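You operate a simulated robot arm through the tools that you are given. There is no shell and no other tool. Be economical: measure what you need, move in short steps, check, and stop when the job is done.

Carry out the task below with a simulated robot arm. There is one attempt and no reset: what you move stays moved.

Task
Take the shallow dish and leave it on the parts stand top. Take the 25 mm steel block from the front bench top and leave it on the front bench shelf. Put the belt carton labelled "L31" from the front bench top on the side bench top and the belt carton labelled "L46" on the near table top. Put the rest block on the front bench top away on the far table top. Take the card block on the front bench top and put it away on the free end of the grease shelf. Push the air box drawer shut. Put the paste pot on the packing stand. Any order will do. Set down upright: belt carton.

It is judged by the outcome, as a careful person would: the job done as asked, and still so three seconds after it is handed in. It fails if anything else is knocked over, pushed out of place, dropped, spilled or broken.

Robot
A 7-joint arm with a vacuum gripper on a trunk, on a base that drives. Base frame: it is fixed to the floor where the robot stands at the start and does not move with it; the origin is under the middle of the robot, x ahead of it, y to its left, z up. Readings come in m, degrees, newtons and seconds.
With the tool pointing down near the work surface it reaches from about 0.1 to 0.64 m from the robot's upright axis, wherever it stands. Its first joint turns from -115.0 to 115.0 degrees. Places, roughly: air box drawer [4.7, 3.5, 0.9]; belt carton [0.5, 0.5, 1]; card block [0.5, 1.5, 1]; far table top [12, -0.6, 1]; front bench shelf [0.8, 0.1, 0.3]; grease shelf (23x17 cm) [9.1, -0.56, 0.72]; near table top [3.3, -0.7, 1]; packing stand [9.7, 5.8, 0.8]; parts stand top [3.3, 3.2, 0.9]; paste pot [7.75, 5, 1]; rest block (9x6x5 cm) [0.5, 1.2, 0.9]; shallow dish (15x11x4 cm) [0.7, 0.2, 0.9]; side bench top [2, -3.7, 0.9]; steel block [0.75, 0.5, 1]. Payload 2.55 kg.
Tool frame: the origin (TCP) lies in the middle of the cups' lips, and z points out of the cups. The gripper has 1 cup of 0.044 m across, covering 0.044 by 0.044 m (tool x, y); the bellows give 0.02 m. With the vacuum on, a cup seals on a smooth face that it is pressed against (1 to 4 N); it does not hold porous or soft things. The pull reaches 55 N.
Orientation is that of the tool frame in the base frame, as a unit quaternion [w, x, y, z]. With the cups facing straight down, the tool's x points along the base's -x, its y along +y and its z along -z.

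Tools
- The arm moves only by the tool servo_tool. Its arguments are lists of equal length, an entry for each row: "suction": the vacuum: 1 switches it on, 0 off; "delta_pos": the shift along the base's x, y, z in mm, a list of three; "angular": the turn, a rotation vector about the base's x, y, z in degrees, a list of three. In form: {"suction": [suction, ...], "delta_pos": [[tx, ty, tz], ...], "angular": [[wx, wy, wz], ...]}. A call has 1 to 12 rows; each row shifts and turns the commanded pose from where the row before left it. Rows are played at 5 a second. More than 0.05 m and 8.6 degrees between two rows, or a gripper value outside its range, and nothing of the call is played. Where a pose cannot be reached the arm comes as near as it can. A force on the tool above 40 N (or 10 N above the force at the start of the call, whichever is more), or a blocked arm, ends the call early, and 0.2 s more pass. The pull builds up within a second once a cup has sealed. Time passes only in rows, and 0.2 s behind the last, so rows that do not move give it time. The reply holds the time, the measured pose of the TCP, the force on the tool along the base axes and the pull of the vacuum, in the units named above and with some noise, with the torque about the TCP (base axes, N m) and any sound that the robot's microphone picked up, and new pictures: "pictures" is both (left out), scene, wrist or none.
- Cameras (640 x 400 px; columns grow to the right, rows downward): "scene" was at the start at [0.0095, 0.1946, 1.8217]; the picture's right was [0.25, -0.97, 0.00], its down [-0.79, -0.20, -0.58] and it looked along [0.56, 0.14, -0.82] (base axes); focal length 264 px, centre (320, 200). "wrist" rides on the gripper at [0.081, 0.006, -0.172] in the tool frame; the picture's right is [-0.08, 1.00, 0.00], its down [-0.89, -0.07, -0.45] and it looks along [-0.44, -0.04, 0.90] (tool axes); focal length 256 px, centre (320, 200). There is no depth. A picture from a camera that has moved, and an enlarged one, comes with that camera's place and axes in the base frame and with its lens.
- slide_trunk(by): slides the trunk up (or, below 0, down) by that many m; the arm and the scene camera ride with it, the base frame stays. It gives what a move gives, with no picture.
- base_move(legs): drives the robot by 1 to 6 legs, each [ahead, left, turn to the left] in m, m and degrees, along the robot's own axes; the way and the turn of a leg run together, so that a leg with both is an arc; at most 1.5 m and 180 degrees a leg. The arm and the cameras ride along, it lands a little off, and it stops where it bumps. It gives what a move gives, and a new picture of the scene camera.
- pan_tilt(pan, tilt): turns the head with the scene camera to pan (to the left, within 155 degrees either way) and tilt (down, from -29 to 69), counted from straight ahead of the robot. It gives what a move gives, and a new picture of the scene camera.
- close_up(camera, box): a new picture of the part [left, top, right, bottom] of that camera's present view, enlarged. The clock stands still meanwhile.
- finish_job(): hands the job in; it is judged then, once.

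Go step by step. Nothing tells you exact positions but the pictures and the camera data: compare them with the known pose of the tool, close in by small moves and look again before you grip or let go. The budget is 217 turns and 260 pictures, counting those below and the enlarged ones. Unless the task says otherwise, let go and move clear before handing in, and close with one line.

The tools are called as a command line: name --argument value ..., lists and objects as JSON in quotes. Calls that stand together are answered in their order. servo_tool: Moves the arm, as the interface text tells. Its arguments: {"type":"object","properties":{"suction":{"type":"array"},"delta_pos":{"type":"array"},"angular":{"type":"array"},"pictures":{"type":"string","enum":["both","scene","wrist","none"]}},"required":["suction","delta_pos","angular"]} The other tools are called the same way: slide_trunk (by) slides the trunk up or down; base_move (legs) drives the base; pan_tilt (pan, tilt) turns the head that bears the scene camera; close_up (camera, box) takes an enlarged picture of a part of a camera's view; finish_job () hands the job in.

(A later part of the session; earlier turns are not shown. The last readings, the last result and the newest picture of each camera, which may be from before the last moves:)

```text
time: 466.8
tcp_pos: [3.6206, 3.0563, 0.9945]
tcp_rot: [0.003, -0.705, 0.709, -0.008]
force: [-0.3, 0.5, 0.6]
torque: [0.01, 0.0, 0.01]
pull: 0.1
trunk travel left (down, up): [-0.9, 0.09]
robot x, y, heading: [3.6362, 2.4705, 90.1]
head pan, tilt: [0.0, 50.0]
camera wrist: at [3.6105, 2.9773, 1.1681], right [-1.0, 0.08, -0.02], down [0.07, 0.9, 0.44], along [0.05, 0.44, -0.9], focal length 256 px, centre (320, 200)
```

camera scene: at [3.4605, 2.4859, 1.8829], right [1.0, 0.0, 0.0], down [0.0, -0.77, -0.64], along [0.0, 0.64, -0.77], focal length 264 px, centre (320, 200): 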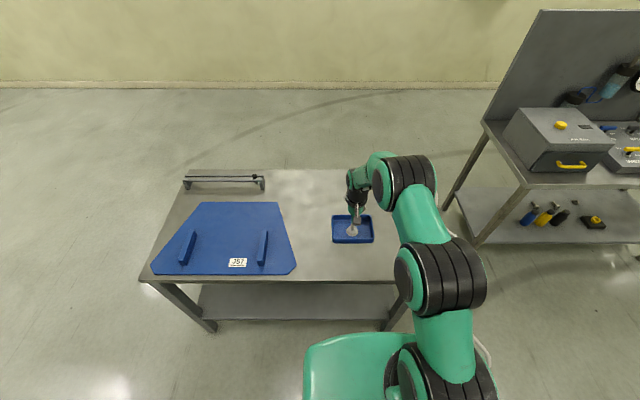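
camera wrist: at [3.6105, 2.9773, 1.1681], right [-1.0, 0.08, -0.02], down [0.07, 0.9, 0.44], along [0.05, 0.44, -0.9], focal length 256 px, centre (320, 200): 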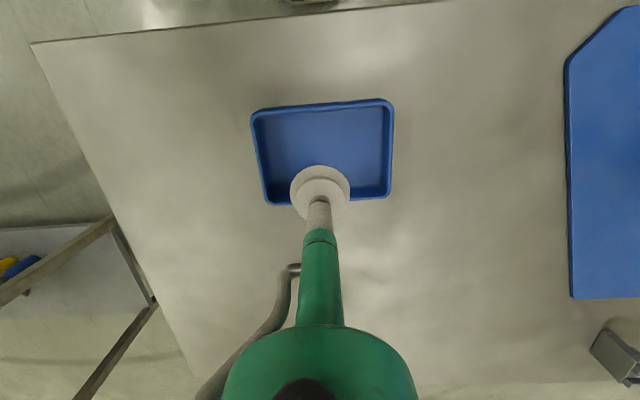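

Dish placed. Returning to the front bench west side for carton L46.

slide_trunk --by 0.085

base_move --legs '[[-0.18, 0, 0], [0, 0, -90], [-1.4, 0, 0], [-1.35, 0.4, 0], [-1.3, 0.05, 0]]'

base_move --legs '[[0, -1.1, 0], [0, -1.05, 0]]'

pan_tilt --pan 0 --tilt 45

```text
time: 468.0
tcp_pos: [3.6209, 3.058, 1.0766]
tcp_rot: [0.005, -0.706, 0.708, -0.01]
force: [0.4, 0.0, 0.4]
torque: [-0.02, 0.01, -0.04]
pull: 0.0
trunk travel left (down, up): [-0.985, 0.005]
robot x, y, heading: [3.6357, 2.4691, 90.2]
head pan, tilt: [0.0, 50.0]
```

```text
time: 492.6
tcp_pos: [0.1939, 2.7776, 1.0788]
tcp_rot: [-0.003, 0.008, 1.0, -0.009]
force: [0.7, -0.6, -0.3]
torque: [0.02, 0.01, -0.04]
pull: 0.0
trunk travel left (down, up): [-0.985, 0.005]
robot x, y, heading: [-0.3943, 2.767, -0.2]
head pan, tilt: [0.0, 50.0]
camera scene: at [-0.3753, 2.9442, 1.8878], right [-0.01, -1.0, 0.0], down [-0.77, 0.01, -0.64], along [0.64, -0.01, -0.77], focal length 264 px, centre (320, 200)
```

scene: 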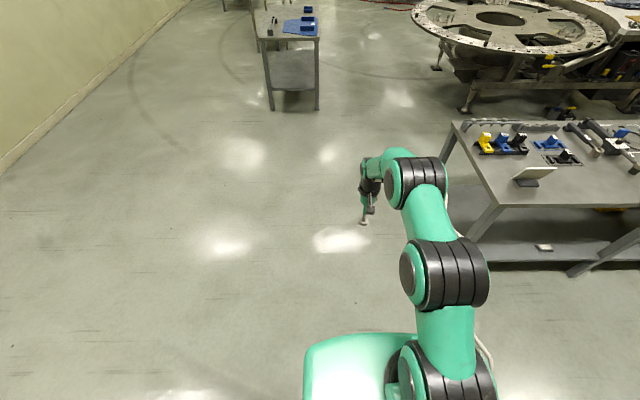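

```text
time: 503.2
tcp_pos: [0.1756, 0.6339, 1.0789]
tcp_rot: [-0.004, 0.009, 1.0, -0.009]
force: [0.0, 0.3, 0.7]
torque: [0.02, -0.01, 0.0]
pull: 0.0
trunk travel left (down, up): [-0.985, 0.005]
robot x, y, heading: [-0.4105, 0.6261, -0.4]
head pan, tilt: [0.0, 50.0]
camera scene: at [-0.3925, 0.8011, 1.8878], right [-0.01, -1.0, 0.0], down [-0.77, 0.01, -0.64], along [0.64, -0.01, -0.77], focal length 264 px, centre (320, 200)
```

scene: 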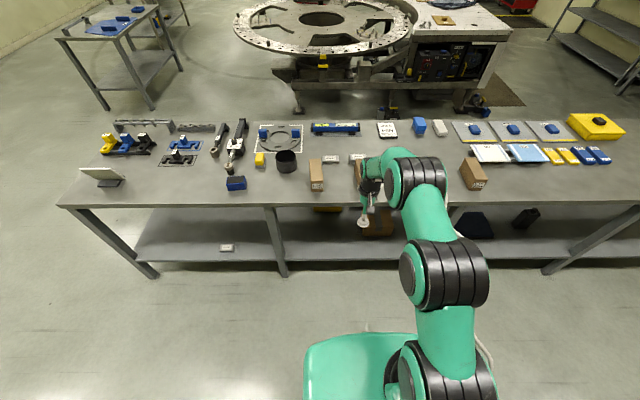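

```text
time: 503.9
tcp_pos: [0.176, 0.6332, 1.0779]
tcp_rot: [-0.003, 0.008, 1.0, -0.008]
force: [-1.4, -0.1, 0.1]
torque: [0.01, -0.01, -0.01]
pull: 0.0
trunk travel left (down, up): [-0.985, 0.005]
robot x, y, heading: [-0.4095, 0.6214, -0.4]
head pan, tilt: [0.0, 45.0]
camera scene: at [-0.3882, 0.8009, 1.8948], right [-0.01, -1.0, 0.0], down [-0.71, 0.01, -0.71], along [0.71, -0.01, -0.71], focal length 264 px, centre (320, 200)
```

scene: 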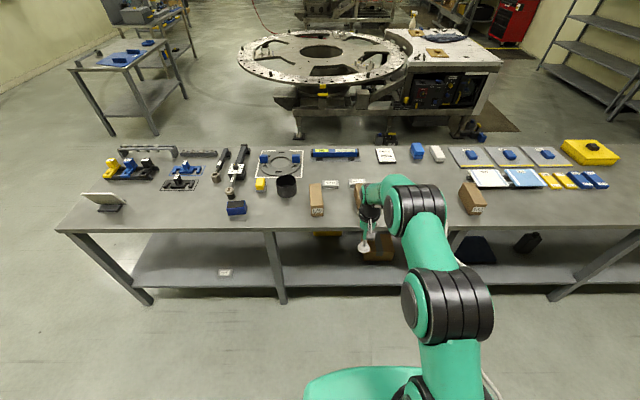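

L46 is at about (0.53, 0.81). Moving so the tool is over it.

base_move --legs '[[0.33, 0.18, 0.4]]'

close_up --camera "wrist" --box '[0, 0, 640, 400]'

close_up --camera "scene" --box '[200, 150, 440, 300]'

```text
time: 506.3
tcp_pos: [0.5074, 0.815, 1.0777]
tcp_rot: [-0.003, 0.006, 1.0, -0.009]
force: [0.4, -0.1, -0.2]
torque: [-0.02, -0.01, 0.06]
pull: 0.1
trunk travel left (down, up): [-0.985, 0.005]
robot x, y, heading: [-0.0767, 0.8025, -0.1]
head pan, tilt: [0.0, 45.0]
camera scene: at [-0.0583, 0.9787, 1.8948], right [0.0, -1.0, 0.0], down [-0.71, 0.0, -0.71], along [0.71, 0.0, -0.71], focal length 264 px, centre (320, 200)
```

scene: 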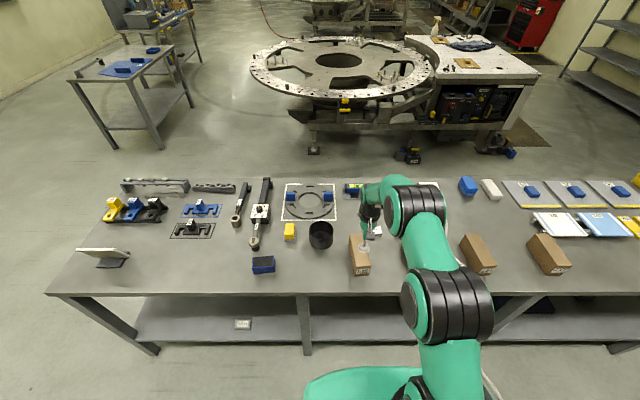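

```text
1.00 times, centred on (320, 200) of wrist (not enlarged: the box is as wide or as high as the picture)
camera zoom: at [0.4273, 0.8266, 1.2524], right [0.09, 1.0, -0.02], down [0.89, -0.07, 0.44], along [0.44, -0.06, -0.9], focal length 256 px, centre (320, 200)
```

zoom: 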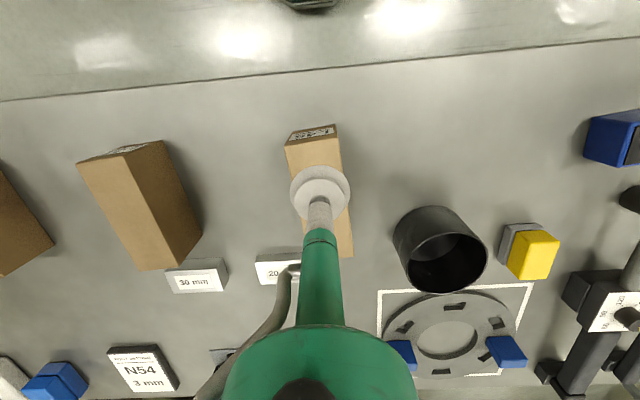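

```text
2.67 times, centred on (320, 225) of scene
camera zoom: at [-0.0583, 0.9787, 1.8948], right [0.0, -1.0, 0.0], down [-0.71, 0.0, -0.71], along [0.71, 0.0, -0.71], focal length 704 px, centre (320, 133)
```

zoom: 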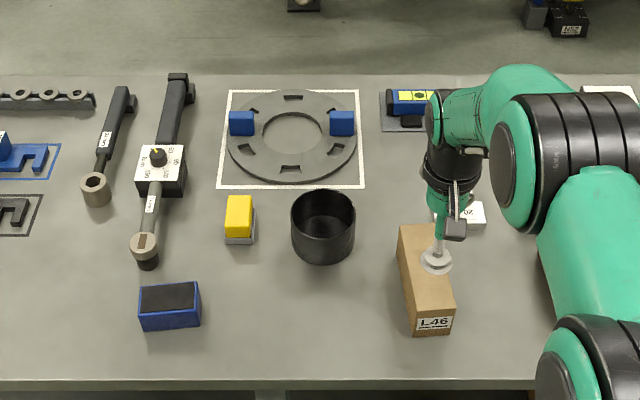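

L46 carton lies label-end toward me, top centre about (0.58, 0.81), height about 6 cm. Moving over its centre and lowering.

base_move --legs '[[0.08, 0, 0]]'

servo_tool --suction '[1, 1, 1, 1, 1]' --delta_pos '[[0, -3, -40], [-3, -2, -30], [0, 0, -15], [0, 0, -10], [0, 0, 0]]' --angular '[[0, 0, 0], [0, 0, 0], [0, 0, 0], [0, 0, 0], [0, 0, 0]]' --pictures "wrist"

```text
time: 507.3
tcp_pos: [0.5873, 0.8157, 1.0789]
tcp_rot: [-0.003, 0.005, 1.0, -0.009]
force: [-0.3, 0.1, 0.4]
torque: [0.0, 0.01, -0.04]
pull: 0.0
trunk travel left (down, up): [-0.985, 0.005]
robot x, y, heading: [0.0013, 0.8048, -0.2]
head pan, tilt: [0.0, 45.0]
camera scene: at [0.0219, 0.9786, 1.8948], right [0.0, -1.0, 0.0], down [-0.71, 0.0, -0.71], along [0.71, 0.0, -0.71], focal length 264 px, centre (320, 200)
```

scene: 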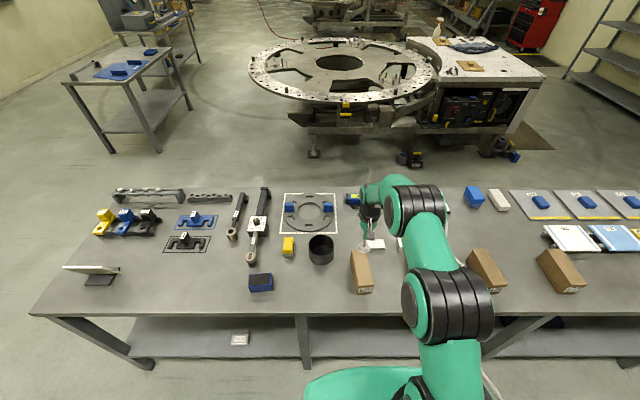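

```text
time: 508.5
tcp_pos: [0.5837, 0.8107, 0.9816]
tcp_rot: [-0.004, 0.006, 1.0, -0.009]
force: [0.1, 0.5, 0.1]
torque: [-0.02, -0.05, 0.01]
pull: 54.9
trunk travel left (down, up): [-0.985, 0.005]
robot x, y, heading: [-0.002, 0.7987, -0.1]
head pan, tilt: [0.0, 45.0]
camera wrist: at [0.5038, 0.8217, 1.1572], right [0.09, 1.0, -0.02], down [0.9, -0.07, 0.44], along [0.44, -0.06, -0.9], focal length 256 px, centre (320, 200)
```

wrist: 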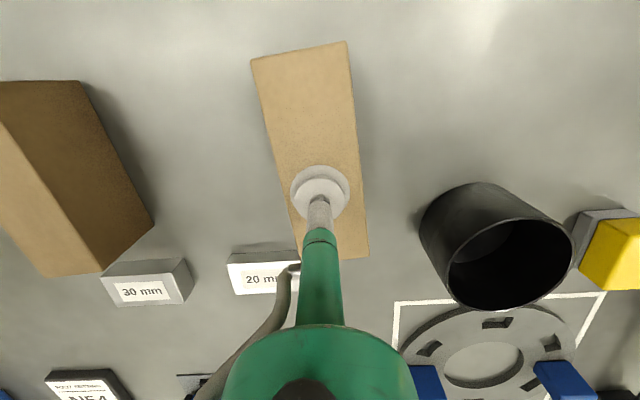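

L46 is sealed; the carton is about 8 cm tall. Lifting and backing off, then going around the right end of the bench to the near table.

servo_tool --suction '[1, 1, 1, 1, 1]' --delta_pos '[[0, 0, 10], [0, 0, 40], [0, 0, 40], [-10, 0, 30], [-30, 0, 0]]' --angular '[[0, 0, 0], [0, 0, 0], [0, 0, 0], [0, 0, 0], [0, 0, 0]]' --pictures "wrist"

base_move --legs '[[-0.45, 0, 0], [0, -1.2, 0], [0, -1.2, 0]]'

```text
time: 509.7
tcp_pos: [0.543, 0.8102, 1.1051]
tcp_rot: [-0.003, 0.005, 1.0, -0.009]
force: [-0.5, 0.3, -2.9]
torque: [0.01, -0.06, -0.03]
pull: 55.2
trunk travel left (down, up): [-0.985, 0.005]
robot x, y, heading: [0.0002, 0.8007, -0.2]
head pan, tilt: [0.0, 45.0]
camera wrist: at [0.4626, 0.8211, 1.2793], right [0.09, 1.0, -0.02], down [0.89, -0.07, 0.44], along [0.44, -0.06, -0.9], focal length 256 px, centre (320, 200)
```

wrist: 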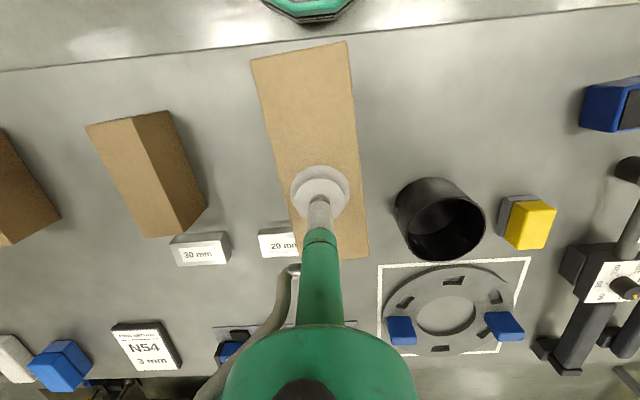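

```text
time: 523.8
tcp_pos: [0.0863, -1.5924, 1.1046]
tcp_rot: [-0.005, 0.002, 1.0, -0.009]
force: [0.1, -0.1, -3.8]
torque: [0.0, -0.08, -0.03]
pull: 54.8
trunk travel left (down, up): [-0.985, 0.005]
robot x, y, heading: [-0.4584, -1.6005, 0.2]
head pan, tilt: [0.0, 45.0]
camera scene: at [-0.4374, -1.4262, 1.8948], right [0.0, -1.0, 0.0], down [-0.71, 0.0, -0.71], along [0.71, 0.0, -0.71], focal length 264 px, centre (320, 200)
```

scene: 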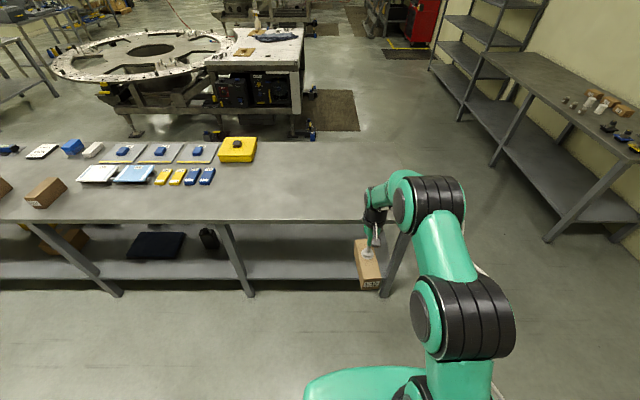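

Continuing around the bench end, then up to the near table.

base_move --legs '[[0, -0.85, 0], [1.25, 0, 0], [1.05, 0, 0], [0, 0.85, 0], [0, 0.75, 0]]'

close_up --camera "wrist" --box '[0, 0, 640, 400]'

```text
time: 547.0
tcp_pos: [2.3695, -0.8352, 1.1046]
tcp_rot: [-0.004, -0.001, 1.0, -0.009]
force: [-0.2, 0.3, -3.7]
torque: [-0.01, -0.06, -0.01]
pull: 55.0
trunk travel left (down, up): [-0.985, 0.005]
robot x, y, heading: [1.8254, -0.8469, 0.6]
head pan, tilt: [0.0, 45.0]
camera scene: at [1.8456, -0.6724, 1.8948], right [0.01, -1.0, 0.0], down [-0.71, -0.01, -0.71], along [0.71, 0.01, -0.71], focal length 264 px, centre (320, 200)
```

scene: 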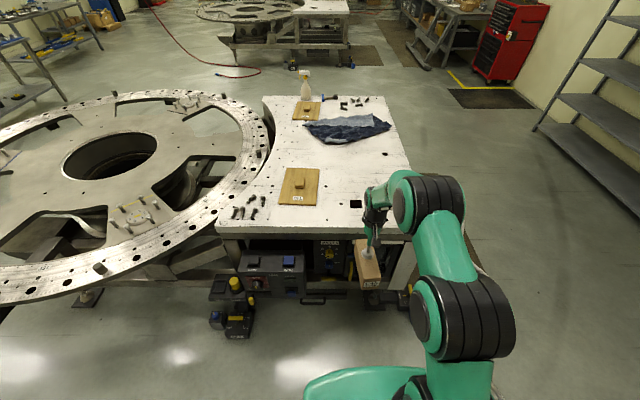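

```text
1.00 times, centred on (320, 200) of wrist (not enlarged: the box is as wide or as high as the picture)
camera zoom: at [2.2903, -0.8249, 1.2784], right [0.08, 1.0, -0.02], down [0.9, -0.06, 0.44], along [0.44, -0.05, -0.9], focal length 256 px, centre (320, 200)
```

zoom: 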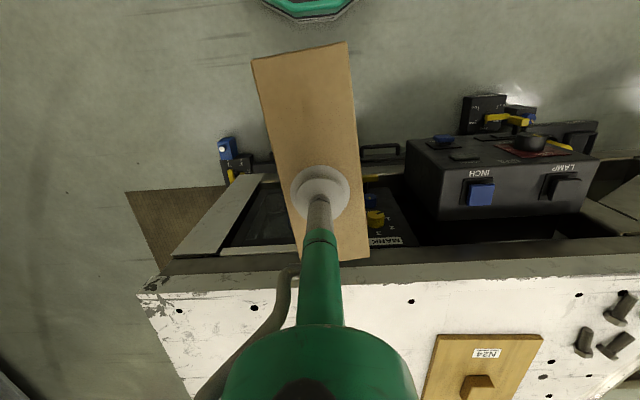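

The near table's near-right area, right of board N24, is free. I raise the carton for clearance, then drive closer.

servo_tool --suction '[1, 1, 1]' --delta_pos '[[0, 0, 30], [0, 0, 30], [0, 0, 0]]' --angular '[[0, 0, 0], [0, 0, 0], [0, 0, 0]]' --pictures "none"

base_move --legs '[[0.28, 0, -0.6]]'

close_up --camera "wrist" --box '[0, 0, 640, 400]'

```text
time: 547.8
tcp_pos: [2.369, -0.8342, 1.164]
tcp_rot: [-0.004, -0.001, 1.0, -0.009]
force: [0.1, -0.3, -2.9]
torque: [0.01, -0.05, -0.02]
pull: 54.8
trunk travel left (down, up): [-0.985, 0.005]
robot x, y, heading: [1.8287, -0.8486, 0.5]
head pan, tilt: [0.0, 45.0]
```

```text
time: 549.7
tcp_pos: [2.6487, -0.8365, 1.1646]
tcp_rot: [-0.004, 0.003, 1.0, -0.008]
force: [-0.6, 0.4, -3.5]
torque: [0.03, -0.06, 0.03]
pull: 55.5
trunk travel left (down, up): [-0.985, 0.005]
robot x, y, heading: [2.1065, -0.8478, -0.2]
head pan, tilt: [0.0, 45.0]
camera scene: at [2.1248, -0.6711, 1.8948], right [0.0, -1.0, 0.0], down [-0.71, 0.0, -0.71], along [0.71, 0.0, -0.71], focal length 264 px, centre (320, 200)
```

scene: 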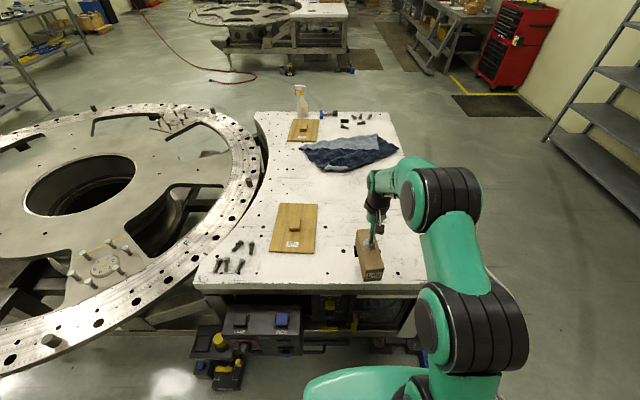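

```text
1.00 times, centred on (320, 200) of wrist (not enlarged: the box is as wide or as high as the picture)
camera zoom: at [2.568, -0.8265, 1.3383], right [0.08, 1.0, -0.02], down [0.9, -0.07, 0.44], along [0.44, -0.05, -0.9], focal length 256 px, centre (320, 200)
```

zoom: 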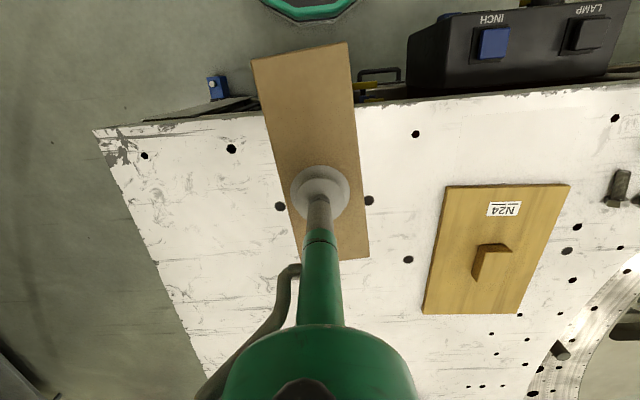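

Table edge is near x = 2.59. Moving ahead 3 cm and extending, then lowering.

base_move --legs '[[0.03, 0, 0.2]]'

servo_tool --suction '[1, 1, 1]' --delta_pos '[[30, -5, -15], [25, 0, -25], [0, 0, -15]]' --angular '[[0, 0, 0], [0, 0, 0], [0, 0, 0]]' --pictures "both"

```text
time: 550.5
tcp_pos: [2.6739, -0.8358, 1.1649]
tcp_rot: [-0.003, 0.001, 1.0, -0.009]
force: [-0.9, -0.5, -3.1]
torque: [0.01, -0.1, -0.01]
pull: 54.5
trunk travel left (down, up): [-0.985, 0.005]
robot x, y, heading: [2.1336, -0.8494, 0.4]
head pan, tilt: [0.0, 45.0]
camera scene: at [2.1491, -0.671, 1.8949], right [0.01, -1.0, 0.0], down [-0.71, 0.0, -0.71], along [0.71, 0.0, -0.71], focal length 264 px, centre (320, 200)
```

scene: 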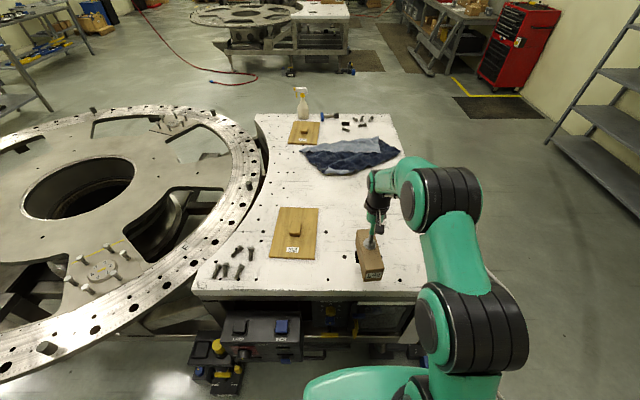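

```text
time: 551.4
tcp_pos: [2.7319, -0.8397, 1.1069]
tcp_rot: [-0.004, 0.0, 1.0, -0.009]
force: [-0.2, -0.2, -3.2]
torque: [0.01, -0.06, 0.0]
pull: 54.7
trunk travel left (down, up): [-0.985, 0.005]
robot x, y, heading: [2.129, -0.8473, 0.3]
head pan, tilt: [0.0, 45.0]
camera scene: at [2.1537, -0.671, 1.8948], right [0.01, -1.0, 0.0], down [-0.71, 0.0, -0.71], along [0.71, 0.0, -0.71], focal length 264 px, centre (320, 200)
camera wrist: at [2.6522, -0.8299, 1.2821], right [0.08, 1.0, -0.02], down [0.9, -0.06, 0.44], along [0.44, -0.05, -0.9], focal length 256 px, centre (320, 200)
```

scene: 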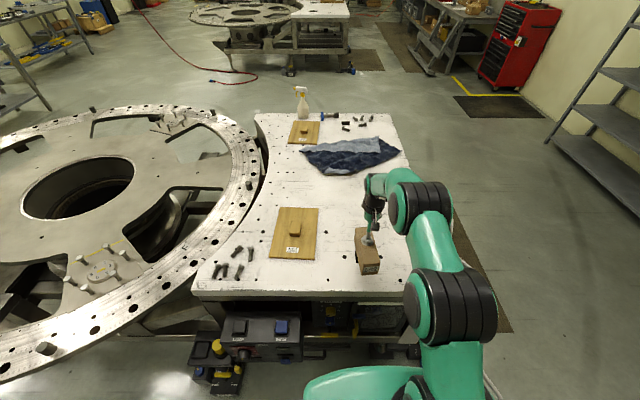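
wrist: 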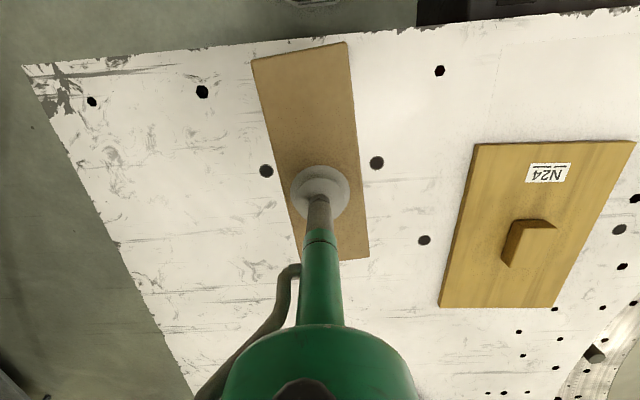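

Carton's near end needs more margin from the edge; moving 4 cm further in, then lowering.

base_move --legs '[[0.03, 0, 0]]'

servo_tool --suction '[1, 1, 1, 1, 1]' --delta_pos '[[15, 0, -8], [0, 0, -5], [0, 0, -4], [0, 0, -4], [0, 0, 0]]' --angular '[[0, 0, 0], [0, 0, 0], [0, 0, 0], [0, 0, 0], [0, 0, 0]]' --pictures "wrist"

```text
time: 552.2
tcp_pos: [2.7589, -0.8397, 1.1094]
tcp_rot: [-0.003, 0.0, 1.0, -0.008]
force: [-0.3, -0.4, -3.3]
torque: [-0.02, -0.1, -0.03]
pull: 54.5
trunk travel left (down, up): [-0.985, 0.005]
robot x, y, heading: [2.1627, -0.8493, 0.3]
head pan, tilt: [0.0, 45.0]
camera scene: at [2.1788, -0.6708, 1.8949], right [0.01, -1.0, 0.0], down [-0.71, 0.0, -0.71], along [0.71, 0.0, -0.71], focal length 264 px, centre (320, 200)
```

scene: 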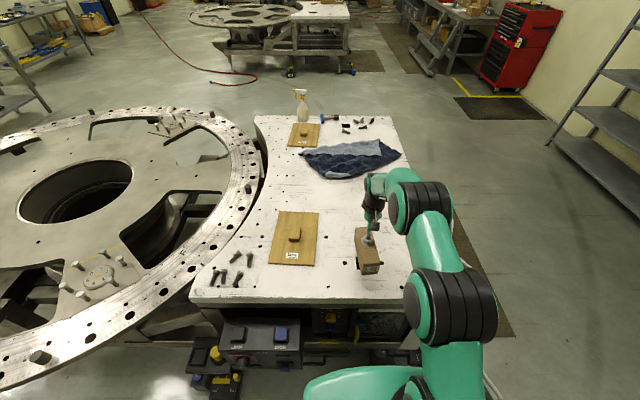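

```text
time: 553.4
tcp_pos: [2.7771, -0.8401, 1.0875]
tcp_rot: [-0.005, 0.001, 1.0, -0.01]
force: [0.0, -0.1, -2.9]
torque: [0.02, -0.05, 0.01]
pull: 54.2
trunk travel left (down, up): [-0.985, 0.005]
robot x, y, heading: [2.1614, -0.8464, 0.3]
head pan, tilt: [0.0, 45.0]
camera wrist: at [2.6965, -0.8297, 1.2617], right [0.08, 1.0, -0.02], down [0.9, -0.06, 0.44], along [0.44, -0.05, -0.9], focal length 256 px, centre (320, 200)
```

wrist: 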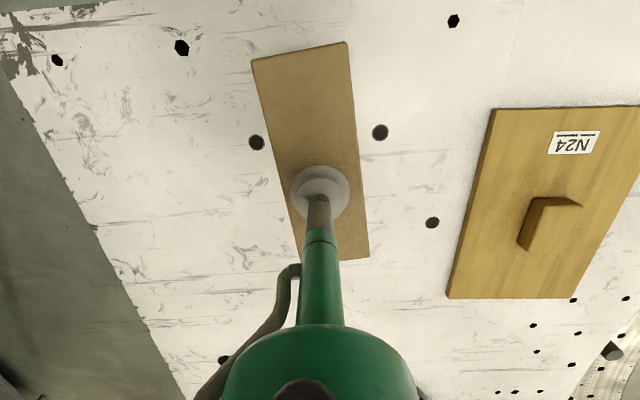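

Carton is clear of holes and edge. Lowering gently to contact.

servo_tool --suction '[1, 1, 1, 1, 1, 1, 1]' --delta_pos '[[0, 0, -3], [0, 0, -3], [0, 0, -3], [0, 0, -3], [0, 0, -3], [0, 0, -3], [0, 0, 0]]' --angular '[[0, 0, 0], [0, 0, 0], [0, 0, 0], [0, 0, 0], [0, 0, 0], [0, 0, 0], [0, 0, 0]]' --pictures "none"

```text
time: 555.0
tcp_pos: [2.7763, -0.8406, 1.0692]
tcp_rot: [-0.004, 0.0, 1.0, -0.008]
force: [0.0, 0.3, -1.8]
torque: [0.02, -0.06, 0.01]
pull: 55.2
trunk travel left (down, up): [-0.985, 0.005]
robot x, y, heading: [2.1637, -0.8477, 0.3]
head pan, tilt: [0.0, 45.0]
```

servo_tool --suction '[1, 1, 1, 1, 1, 1, 1]' --delta_pos '[[0, 0, -3], [0, 0, -3], [0, 0, -3], [0, 0, -3], [0, 0, -3], [0, 0, -3], [0, 0, 0]]' --angular '[[0, 0, 0], [0, 0, 0], [0, 0, 0], [0, 0, 0], [0, 0, 0], [0, 0, 0], [0, 0, 0]]' --pictures "wrist"

```text
time: 556.6
tcp_pos: [2.7759, -0.8404, 1.0509]
tcp_rot: [-0.005, 0.0, 1.0, -0.009]
force: [-0.4, -0.6, -2.4]
torque: [0.04, -0.09, -0.01]
pull: 54.4
trunk travel left (down, up): [-0.985, 0.005]
robot x, y, heading: [2.1629, -0.8479, 0.4]
head pan, tilt: [0.0, 45.0]
camera wrist: at [2.6962, -0.8298, 1.2253], right [0.08, 1.0, -0.02], down [0.9, -0.06, 0.44], along [0.44, -0.05, -0.9], focal length 256 px, centre (320, 200)
```

wrist: 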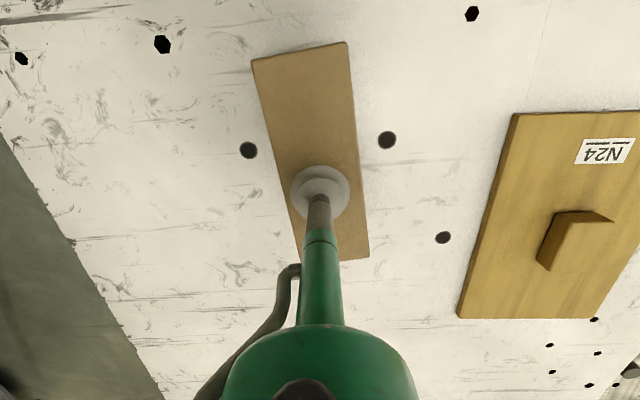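

servo_tool --suction '[1, 1, 1, 1, 1, 1, 1]' --delta_pos '[[0, 0, -3], [0, 0, -3], [0, 0, -3], [0, 0, -3], [0, 0, -3], [0, 0, -3], [0, 0, 0]]' --angular '[[0, 0, 0], [0, 0, 0], [0, 0, 0], [0, 0, 0], [0, 0, 0], [0, 0, 0], [0, 0, 0]]' --pictures "none"

```text
time: 558.2
tcp_pos: [2.7771, -0.8393, 1.033]
tcp_rot: [-0.004, 0.001, 1.0, -0.009]
force: [-0.3, -0.3, -3.2]
torque: [0.01, -0.06, 0.01]
pull: 54.9
trunk travel left (down, up): [-0.985, 0.005]
robot x, y, heading: [2.1622, -0.8493, 0.2]
head pan, tilt: [0.0, 45.0]
```

servo_tool --suction '[1, 1, 1, 1, 1, 1, 1]' --delta_pos '[[0, 0, -3], [0, 0, -3], [0, 0, -3], [0, 0, -3], [0, 0, -3], [0, 0, -3], [0, 0, 0]]' --angular '[[0, 0, 0], [0, 0, 0], [0, 0, 0], [0, 0, 0], [0, 0, 0], [0, 0, 0], [0, 0, 0]]' --pictures "wrist"

```text
time: 559.5
tcp_pos: [2.7841, -0.842, 1.0274]
tcp_rot: [0.005, 0.001, 1.0, -0.01]
force: [-6.0, -2.0, 16.7]
torque: [0.48, 0.38, 0.22]
pull: 55.4
trunk travel left (down, up): [-0.985, 0.005]
robot x, y, heading: [2.1649, -0.8463, 0.2]
head pan, tilt: [0.0, 45.0]
stopped in row 6: the force on the tool passed its limit at 40 N (the readings are from after the stop); the commanded pose is now the measured one
camera wrist: at [2.7002, -0.8305, 1.1991], right [0.08, 1.0, -0.02], down [0.89, -0.06, 0.45], along [0.45, -0.05, -0.89], focal length 256 px, centre (320, 200)
```

wrist: 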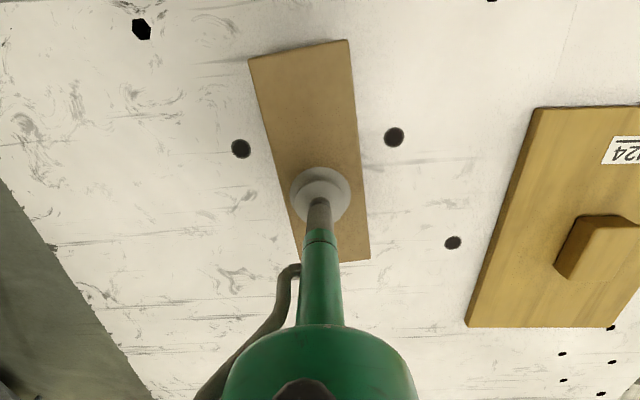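

Firm contact (table top near z 0.95). Releasing and rising.

servo_tool --suction '[0, 0, 0, 0, 0, 0, 0, 0]' --delta_pos '[[0, 0, 2], [0, 0, 0], [0, 0, 0], [0, 0, 0], [0, 0, 10], [0, 0, 30], [0, 0, 30], [-30, 0, 20]]' --angular '[[0, 0, 0], [0, 0, 0], [0, 0, 0], [0, 0, 0], [0, 0, 0], [0, 0, 0], [0, 0, 0], [0, 0, 0]]' --pictures "both"

```text
time: 561.3
tcp_pos: [2.7489, -0.8432, 1.1156]
tcp_rot: [0.002, 0.001, 1.0, -0.01]
force: [-0.3, -0.7, -0.1]
torque: [0.04, -0.03, -0.01]
pull: 0.0
trunk travel left (down, up): [-0.985, 0.005]
robot x, y, heading: [2.1603, -0.848, 0.1]
head pan, tilt: [0.0, 45.0]
camera scene: at [2.1797, -0.671, 1.8948], right [0.01, -1.0, 0.0], down [-0.71, 0.0, -0.71], along [0.71, 0.0, -0.71], focal length 264 px, centre (320, 200)
camera wrist: at [2.6669, -0.8318, 1.289], right [0.08, 1.0, -0.02], down [0.89, -0.06, 0.45], along [0.45, -0.05, -0.89], focal length 256 px, centre (320, 200)
```

scene: 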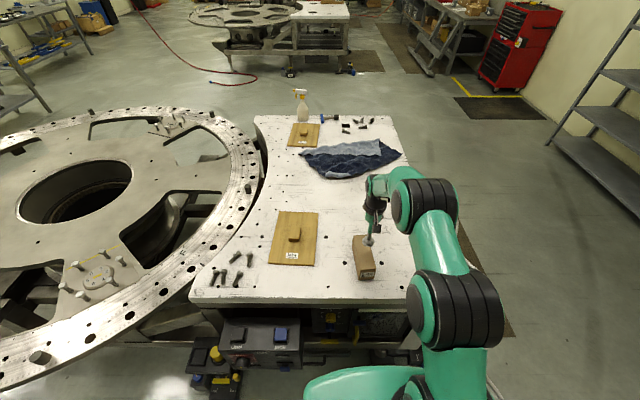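
wrist: 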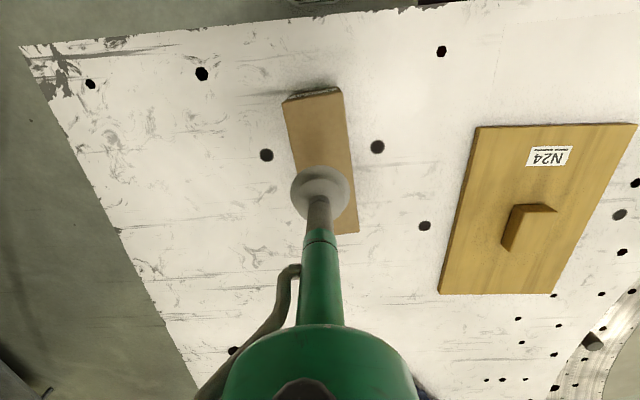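

L46 is placed upright. Returning for L31.

base_move --legs '[[-0.33, 0, 0], [0, -0.8, 0], [0, -0.8, 0], [-1.15, 0, 0], [-1.1, 0, 0]]'

base_move --legs '[[0, 1.0, 0], [0, 1.0, 0], [0, 1.0, 0]]'

```text
time: 582.0
tcp_pos: [0.1687, -2.4512, 1.1149]
tcp_rot: [0.002, -0.001, 1.0, -0.009]
force: [-0.6, 0.4, -0.1]
torque: [-0.02, -0.01, 0.01]
pull: 0.1
trunk travel left (down, up): [-0.985, 0.005]
robot x, y, heading: [-0.4179, -2.4577, 0.5]
head pan, tilt: [0.0, 45.0]
camera scene: at [-0.4, -2.2831, 1.8948], right [0.01, -1.0, 0.0], down [-0.71, -0.01, -0.71], along [0.71, 0.01, -0.71], focal length 264 px, centre (320, 200)
```

scene: 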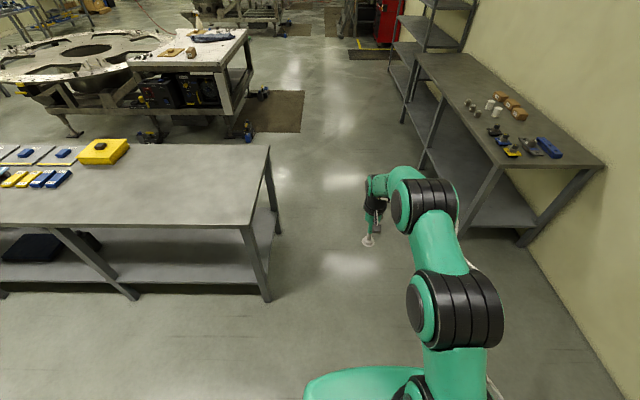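

```text
time: 596.7
tcp_pos: [0.1475, 0.5422, 1.1143]
tcp_rot: [0.002, -0.002, 1.0, -0.01]
force: [0.1, 0.5, 0.6]
torque: [-0.02, -0.01, -0.04]
pull: 0.1
trunk travel left (down, up): [-0.985, 0.005]
robot x, y, heading: [-0.4423, 0.5331, 0.6]
head pan, tilt: [0.0, 45.0]
camera scene: at [-0.4225, 0.7096, 1.8948], right [0.01, -1.0, 0.0], down [-0.71, -0.01, -0.71], along [0.71, 0.01, -0.71], focal length 264 px, centre (320, 200)
```

scene: 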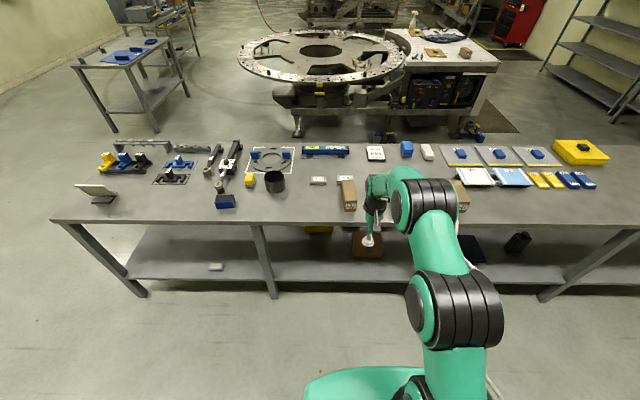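

Side bench's far half is free. Moving the tool over L31.

base_move --legs '[[0.42, 0.04, -0.6]]'

close_up --camera "wrist" --box '[0, 0, 640, 400]'

close_up --camera "scene" --box '[280, 180, 480, 305]'

```text
time: 599.3
tcp_pos: [0.5715, 0.5769, 1.1151]
tcp_rot: [0.003, 0.005, 1.0, -0.009]
force: [0.1, 0.0, 0.2]
torque: [-0.01, -0.03, -0.02]
pull: 0.1
trunk travel left (down, up): [-0.985, 0.005]
robot x, y, heading: [-0.0153, 0.574, 0.0]
head pan, tilt: [0.0, 45.0]
camera scene: at [0.004, 0.7512, 1.8948], right [0.0, -1.0, 0.0], down [-0.71, 0.0, -0.71], along [0.71, 0.0, -0.71], focal length 264 px, centre (320, 200)
```

scene: 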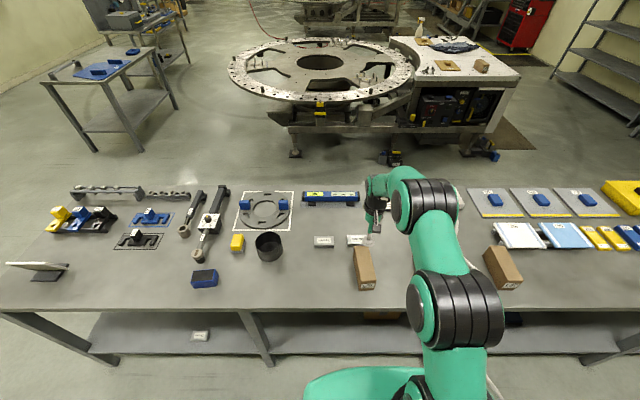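

```text
1.00 times, centred on (320, 200) of wrist (not enlarged: the box is as wide or as high as the picture)
camera zoom: at [0.4893, 0.587, 1.2879], right [0.09, 1.0, -0.02], down [0.89, -0.07, 0.45], along [0.45, -0.06, -0.89], focal length 256 px, centre (320, 200)
```

zoom: 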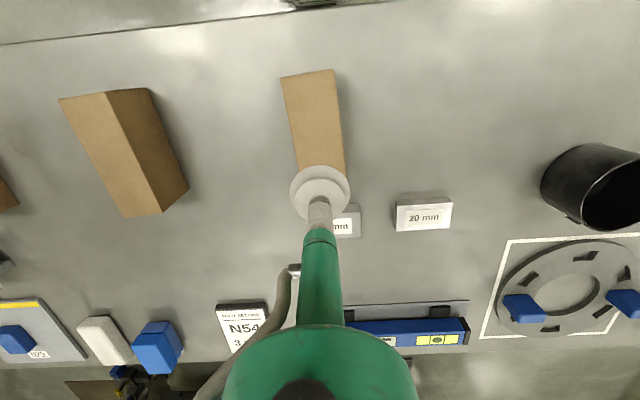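

```text
3.20 times, centred on (380, 242) of scene
camera zoom: at [0.004, 0.7512, 1.8948], right [0.0, -1.0, 0.0], down [-0.71, 0.0, -0.71], along [0.71, 0.0, -0.71], focal length 845 px, centre (128, 64)
```

zoom: 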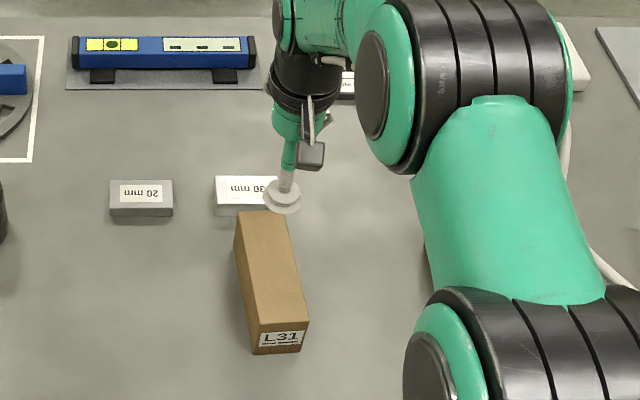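

L31 confirmed; the tool is already over its centre. Lowering with vacuum on.

servo_tool --suction '[1, 1, 1, 1, 1, 1, 1]' --delta_pos '[[-2, -4, -40], [0, 0, -40], [0, 0, -30], [0, 0, -10], [0, 0, -6], [0, 0, -4], [0, 0, 0]]' --angular '[[0, 0, 0], [0, 0, 0], [0, 0, 0], [0, 0, 0], [0, 0, 0], [0, 0, 0], [0, 0, 0]]' --pictures "wrist"

```text
time: 600.9
tcp_pos: [0.5686, 0.5722, 0.9853]
tcp_rot: [0.002, 0.005, 1.0, -0.01]
force: [-0.1, 0.0, -1.8]
torque: [0.01, -0.02, 0.0]
pull: 54.5
trunk travel left (down, up): [-0.985, 0.005]
robot x, y, heading: [-0.0174, 0.5725, -0.3]
head pan, tilt: [0.0, 45.0]
camera wrist: at [0.487, 0.5828, 1.1578], right [0.09, 1.0, -0.02], down [0.89, -0.07, 0.45], along [0.45, -0.06, -0.89], focal length 256 px, centre (320, 200)
```

wrist: 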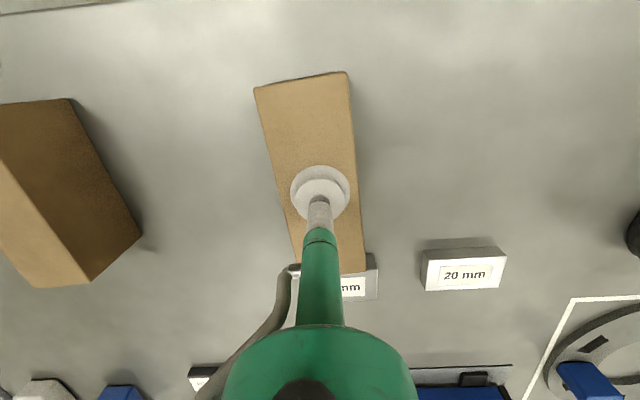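

L31 sealed. Lifting and driving around to the side bench.

servo_tool --suction '[1, 1, 1, 1, 1]' --delta_pos '[[0, 0, 10], [0, 0, 40], [0, 0, 40], [-10, 0, 30], [-30, 0, 0]]' --angular '[[0, 0, 0], [0, 0, 0], [0, 0, 0], [0, 0, 0], [0, 0, 0]]' --pictures "none"

base_move --legs '[[-0.42, 0, 0], [0, -1.0, 0], [0, -1.0, 0], [0, -1.0, 0]]'

base_move --legs '[[1.35, 0, 0], [1.3, 0, 0], [0, 0, -90]]'

pan_tilt --pan 0 --tilt 40

```text
time: 602.1
tcp_pos: [0.528, 0.5717, 1.1057]
tcp_rot: [0.003, 0.004, 1.0, -0.01]
force: [-0.9, 0.8, -2.2]
torque: [0.0, 0.02, 0.02]
pull: 54.8
trunk travel left (down, up): [-0.985, 0.005]
robot x, y, heading: [-0.0176, 0.5758, -0.1]
head pan, tilt: [0.0, 45.0]
```

```text
time: 619.0
tcp_pos: [0.1307, -2.4162, 1.1059]
tcp_rot: [0.002, 0.0, 1.0, -0.011]
force: [-0.3, 0.7, -3.7]
torque: [0.01, 0.0, -0.02]
pull: 54.4
trunk travel left (down, up): [-0.985, 0.005]
robot x, y, heading: [-0.4137, -2.4189, 0.6]
head pan, tilt: [0.0, 45.0]
camera scene: at [-0.3965, -2.2425, 1.8948], right [0.01, -1.0, 0.0], down [-0.71, -0.01, -0.71], along [0.71, 0.01, -0.71], focal length 264 px, centre (320, 200)
```

scene: 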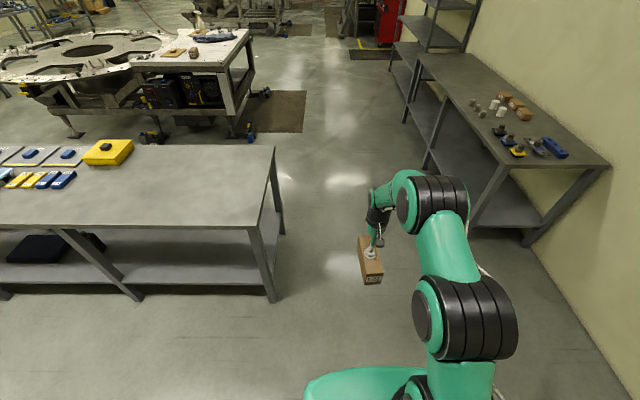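

```text
time: 635.8
tcp_pos: [2.2464, -2.9294, 1.1058]
tcp_rot: [-0.005, 0.702, 0.712, -0.008]
force: [-0.3, 0.2, -3.5]
torque: [0.0, -0.02, -0.04]
pull: 54.8
trunk travel left (down, up): [-0.985, 0.005]
robot x, y, heading: [2.2346, -2.3805, -88.8]
head pan, tilt: [0.0, 45.0]
camera scene: at [2.4109, -2.4006, 1.8948], right [-1.0, -0.02, 0.0], down [-0.02, 0.71, -0.71], along [0.02, -0.71, -0.71], focal length 264 px, centre (320, 200)
```

scene: 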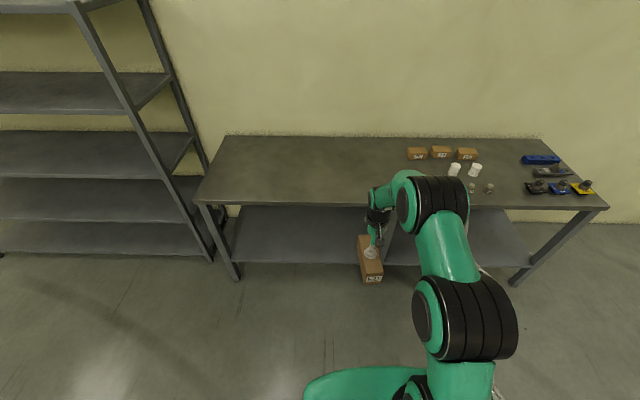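

```text
time: 636.4
tcp_pos: [2.2462, -2.9297, 1.105]
tcp_rot: [-0.005, 0.701, 0.713, -0.008]
force: [-0.5, 0.7, -2.7]
torque: [0.02, 0.01, -0.02]
pull: 54.4
trunk travel left (down, up): [-0.985, 0.005]
robot x, y, heading: [2.2324, -2.3808, -88.5]
head pan, tilt: [0.0, 40.0]
camera scene: at [2.4109, -2.4043, 1.902], right [-1.0, -0.02, 0.0], down [-0.01, 0.64, -0.77], along [0.02, -0.77, -0.64], focal length 264 px, centre (320, 200)
```

scene: 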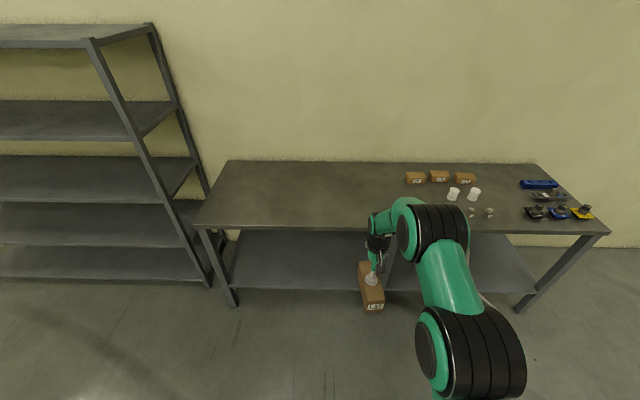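

Side bench front edge is about y = -3.37, and the area at x about 2.3 is free. Driving 0.56 m ahead.

base_move --legs '[[0.56, 0.05, -1.4]]'

servo_tool --suction '[1, 1, 1, 1]' --delta_pos '[[0, -20, -20], [0, -20, -20], [0, 0, -30], [0, 0, -20]]' --angular '[[0, 0, 0], [0, 0, 0], [0, 0, 0], [0, 0, 0]]' --pictures "both"

```text
time: 639.6
tcp_pos: [2.2873, -3.4854, 1.1049]
tcp_rot: [-0.004, 0.711, 0.703, -0.01]
force: [0.1, 0.0, -3.7]
torque: [0.0, -0.04, -0.01]
pull: 55.0
trunk travel left (down, up): [-0.985, 0.005]
robot x, y, heading: [2.2919, -2.9388, -90.2]
head pan, tilt: [0.0, 40.0]
camera scene: at [2.4661, -2.9649, 1.902], right [-1.0, 0.0, 0.0], down [0.0, 0.64, -0.77], along [0.0, -0.77, -0.64], focal length 264 px, centre (320, 200)
```

scene: 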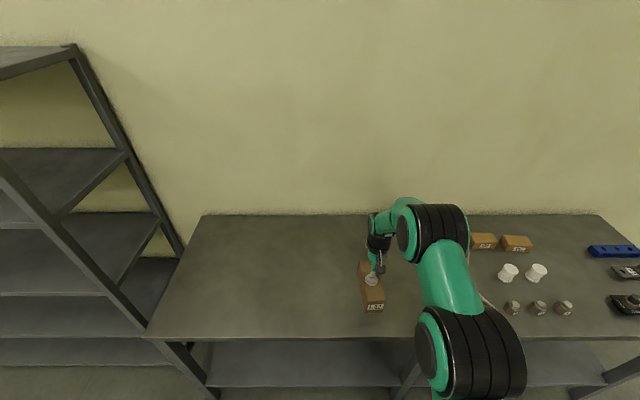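

```text
time: 640.6
tcp_pos: [2.2876, -3.5266, 1.0142]
tcp_rot: [-0.005, 0.711, 0.704, -0.009]
force: [-1.1, 0.1, -2.9]
torque: [0.03, -0.05, -0.02]
pull: 55.2
trunk travel left (down, up): [-0.985, 0.005]
robot x, y, heading: [2.2867, -2.9359, -90.0]
head pan, tilt: [0.0, 40.0]
camera scene: at [2.4661, -2.9659, 1.902], right [-1.0, 0.0, 0.0], down [0.0, 0.64, -0.77], along [0.0, -0.77, -0.64], focal length 264 px, centre (320, 200)
camera wrist: at [2.2973, -3.444, 1.1874], right [1.0, -0.09, -0.02], down [-0.07, -0.89, 0.45], along [-0.06, -0.45, -0.89], focal length 256 px, centre (320, 200)
```

scene: 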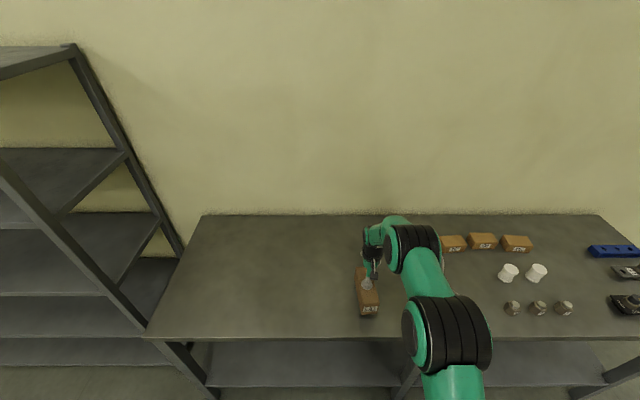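
wrist: 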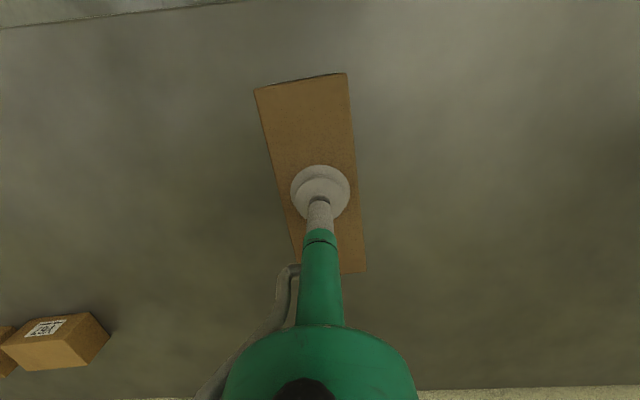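

Well inside the free area. Lowering to contact.

servo_tool --suction '[1, 1, 1, 1, 1, 1, 1, 1]' --delta_pos '[[0, 0, -8], [0, 0, -8], [0, 0, -4], [0, 0, -4], [0, 0, -4], [0, 0, -4], [0, 0, -3], [0, 0, 0]]' --angular '[[0, 0, 0], [0, 0, 0], [0, 0, 0], [0, 0, 0], [0, 0, 0], [0, 0, 0], [0, 0, 0], [0, 0, 0]]' --pictures "none"

```text
time: 642.4
tcp_pos: [2.2873, -3.5257, 0.9802]
tcp_rot: [-0.005, 0.711, 0.703, -0.009]
force: [0.4, 1.0, 2.1]
torque: [0.12, -0.15, 0.05]
pull: 54.9
trunk travel left (down, up): [-0.985, 0.005]
robot x, y, heading: [2.2895, -2.9381, -89.9]
head pan, tilt: [0.0, 40.0]
```

servo_tool --suction '[1, 1, 0, 0, 0, 0, 0, 0, 0, 0]' --delta_pos '[[0, 0, -3], [0, 0, 0], [0, 0, 1], [0, 0, 0], [0, 0, 0], [0, 0, 0], [0, 0, 10], [0, 0, 40], [0, 0, 40], [0, 30, 30]]' --angular '[[0, 0, 0], [0, 0, 0], [0, 0, 0], [0, 0, 0], [0, 0, 0], [0, 0, 0], [0, 0, 0], [0, 0, 0], [0, 0, 0], [0, 0, 0]]' --pictures "both"

```text
time: 644.6
tcp_pos: [2.2882, -3.492, 1.0997]
tcp_rot: [-0.005, 0.711, 0.703, -0.009]
force: [-0.3, 0.3, 0.5]
torque: [-0.06, -0.01, 0.04]
pull: 0.1
trunk travel left (down, up): [-0.985, 0.005]
robot x, y, heading: [2.2924, -2.9418, -90.1]
head pan, tilt: [0.0, 40.0]
camera scene: at [2.4661, -2.9611, 1.902], right [-1.0, 0.0, 0.0], down [0.0, 0.64, -0.77], along [0.0, -0.77, -0.64], focal length 264 px, centre (320, 200)
camera wrist: at [2.2974, -3.4097, 1.2729], right [1.0, -0.09, -0.02], down [-0.07, -0.89, 0.45], along [-0.06, -0.45, -0.89], focal length 256 px, centre (320, 200)
```

scene: 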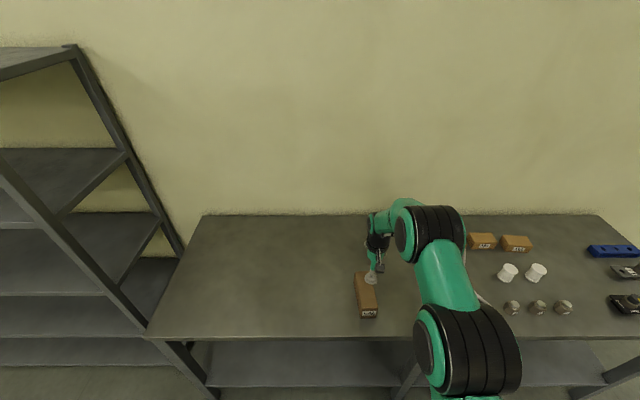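
wrist: 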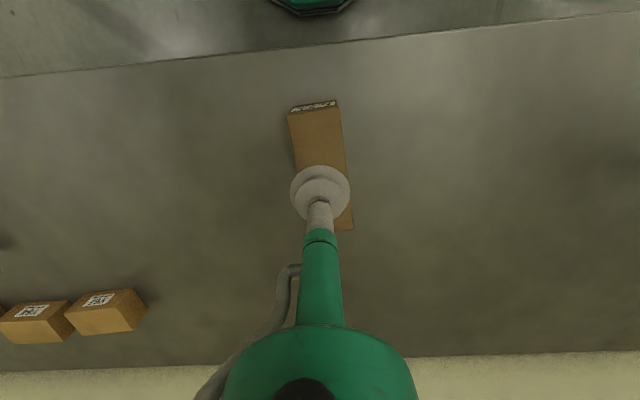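

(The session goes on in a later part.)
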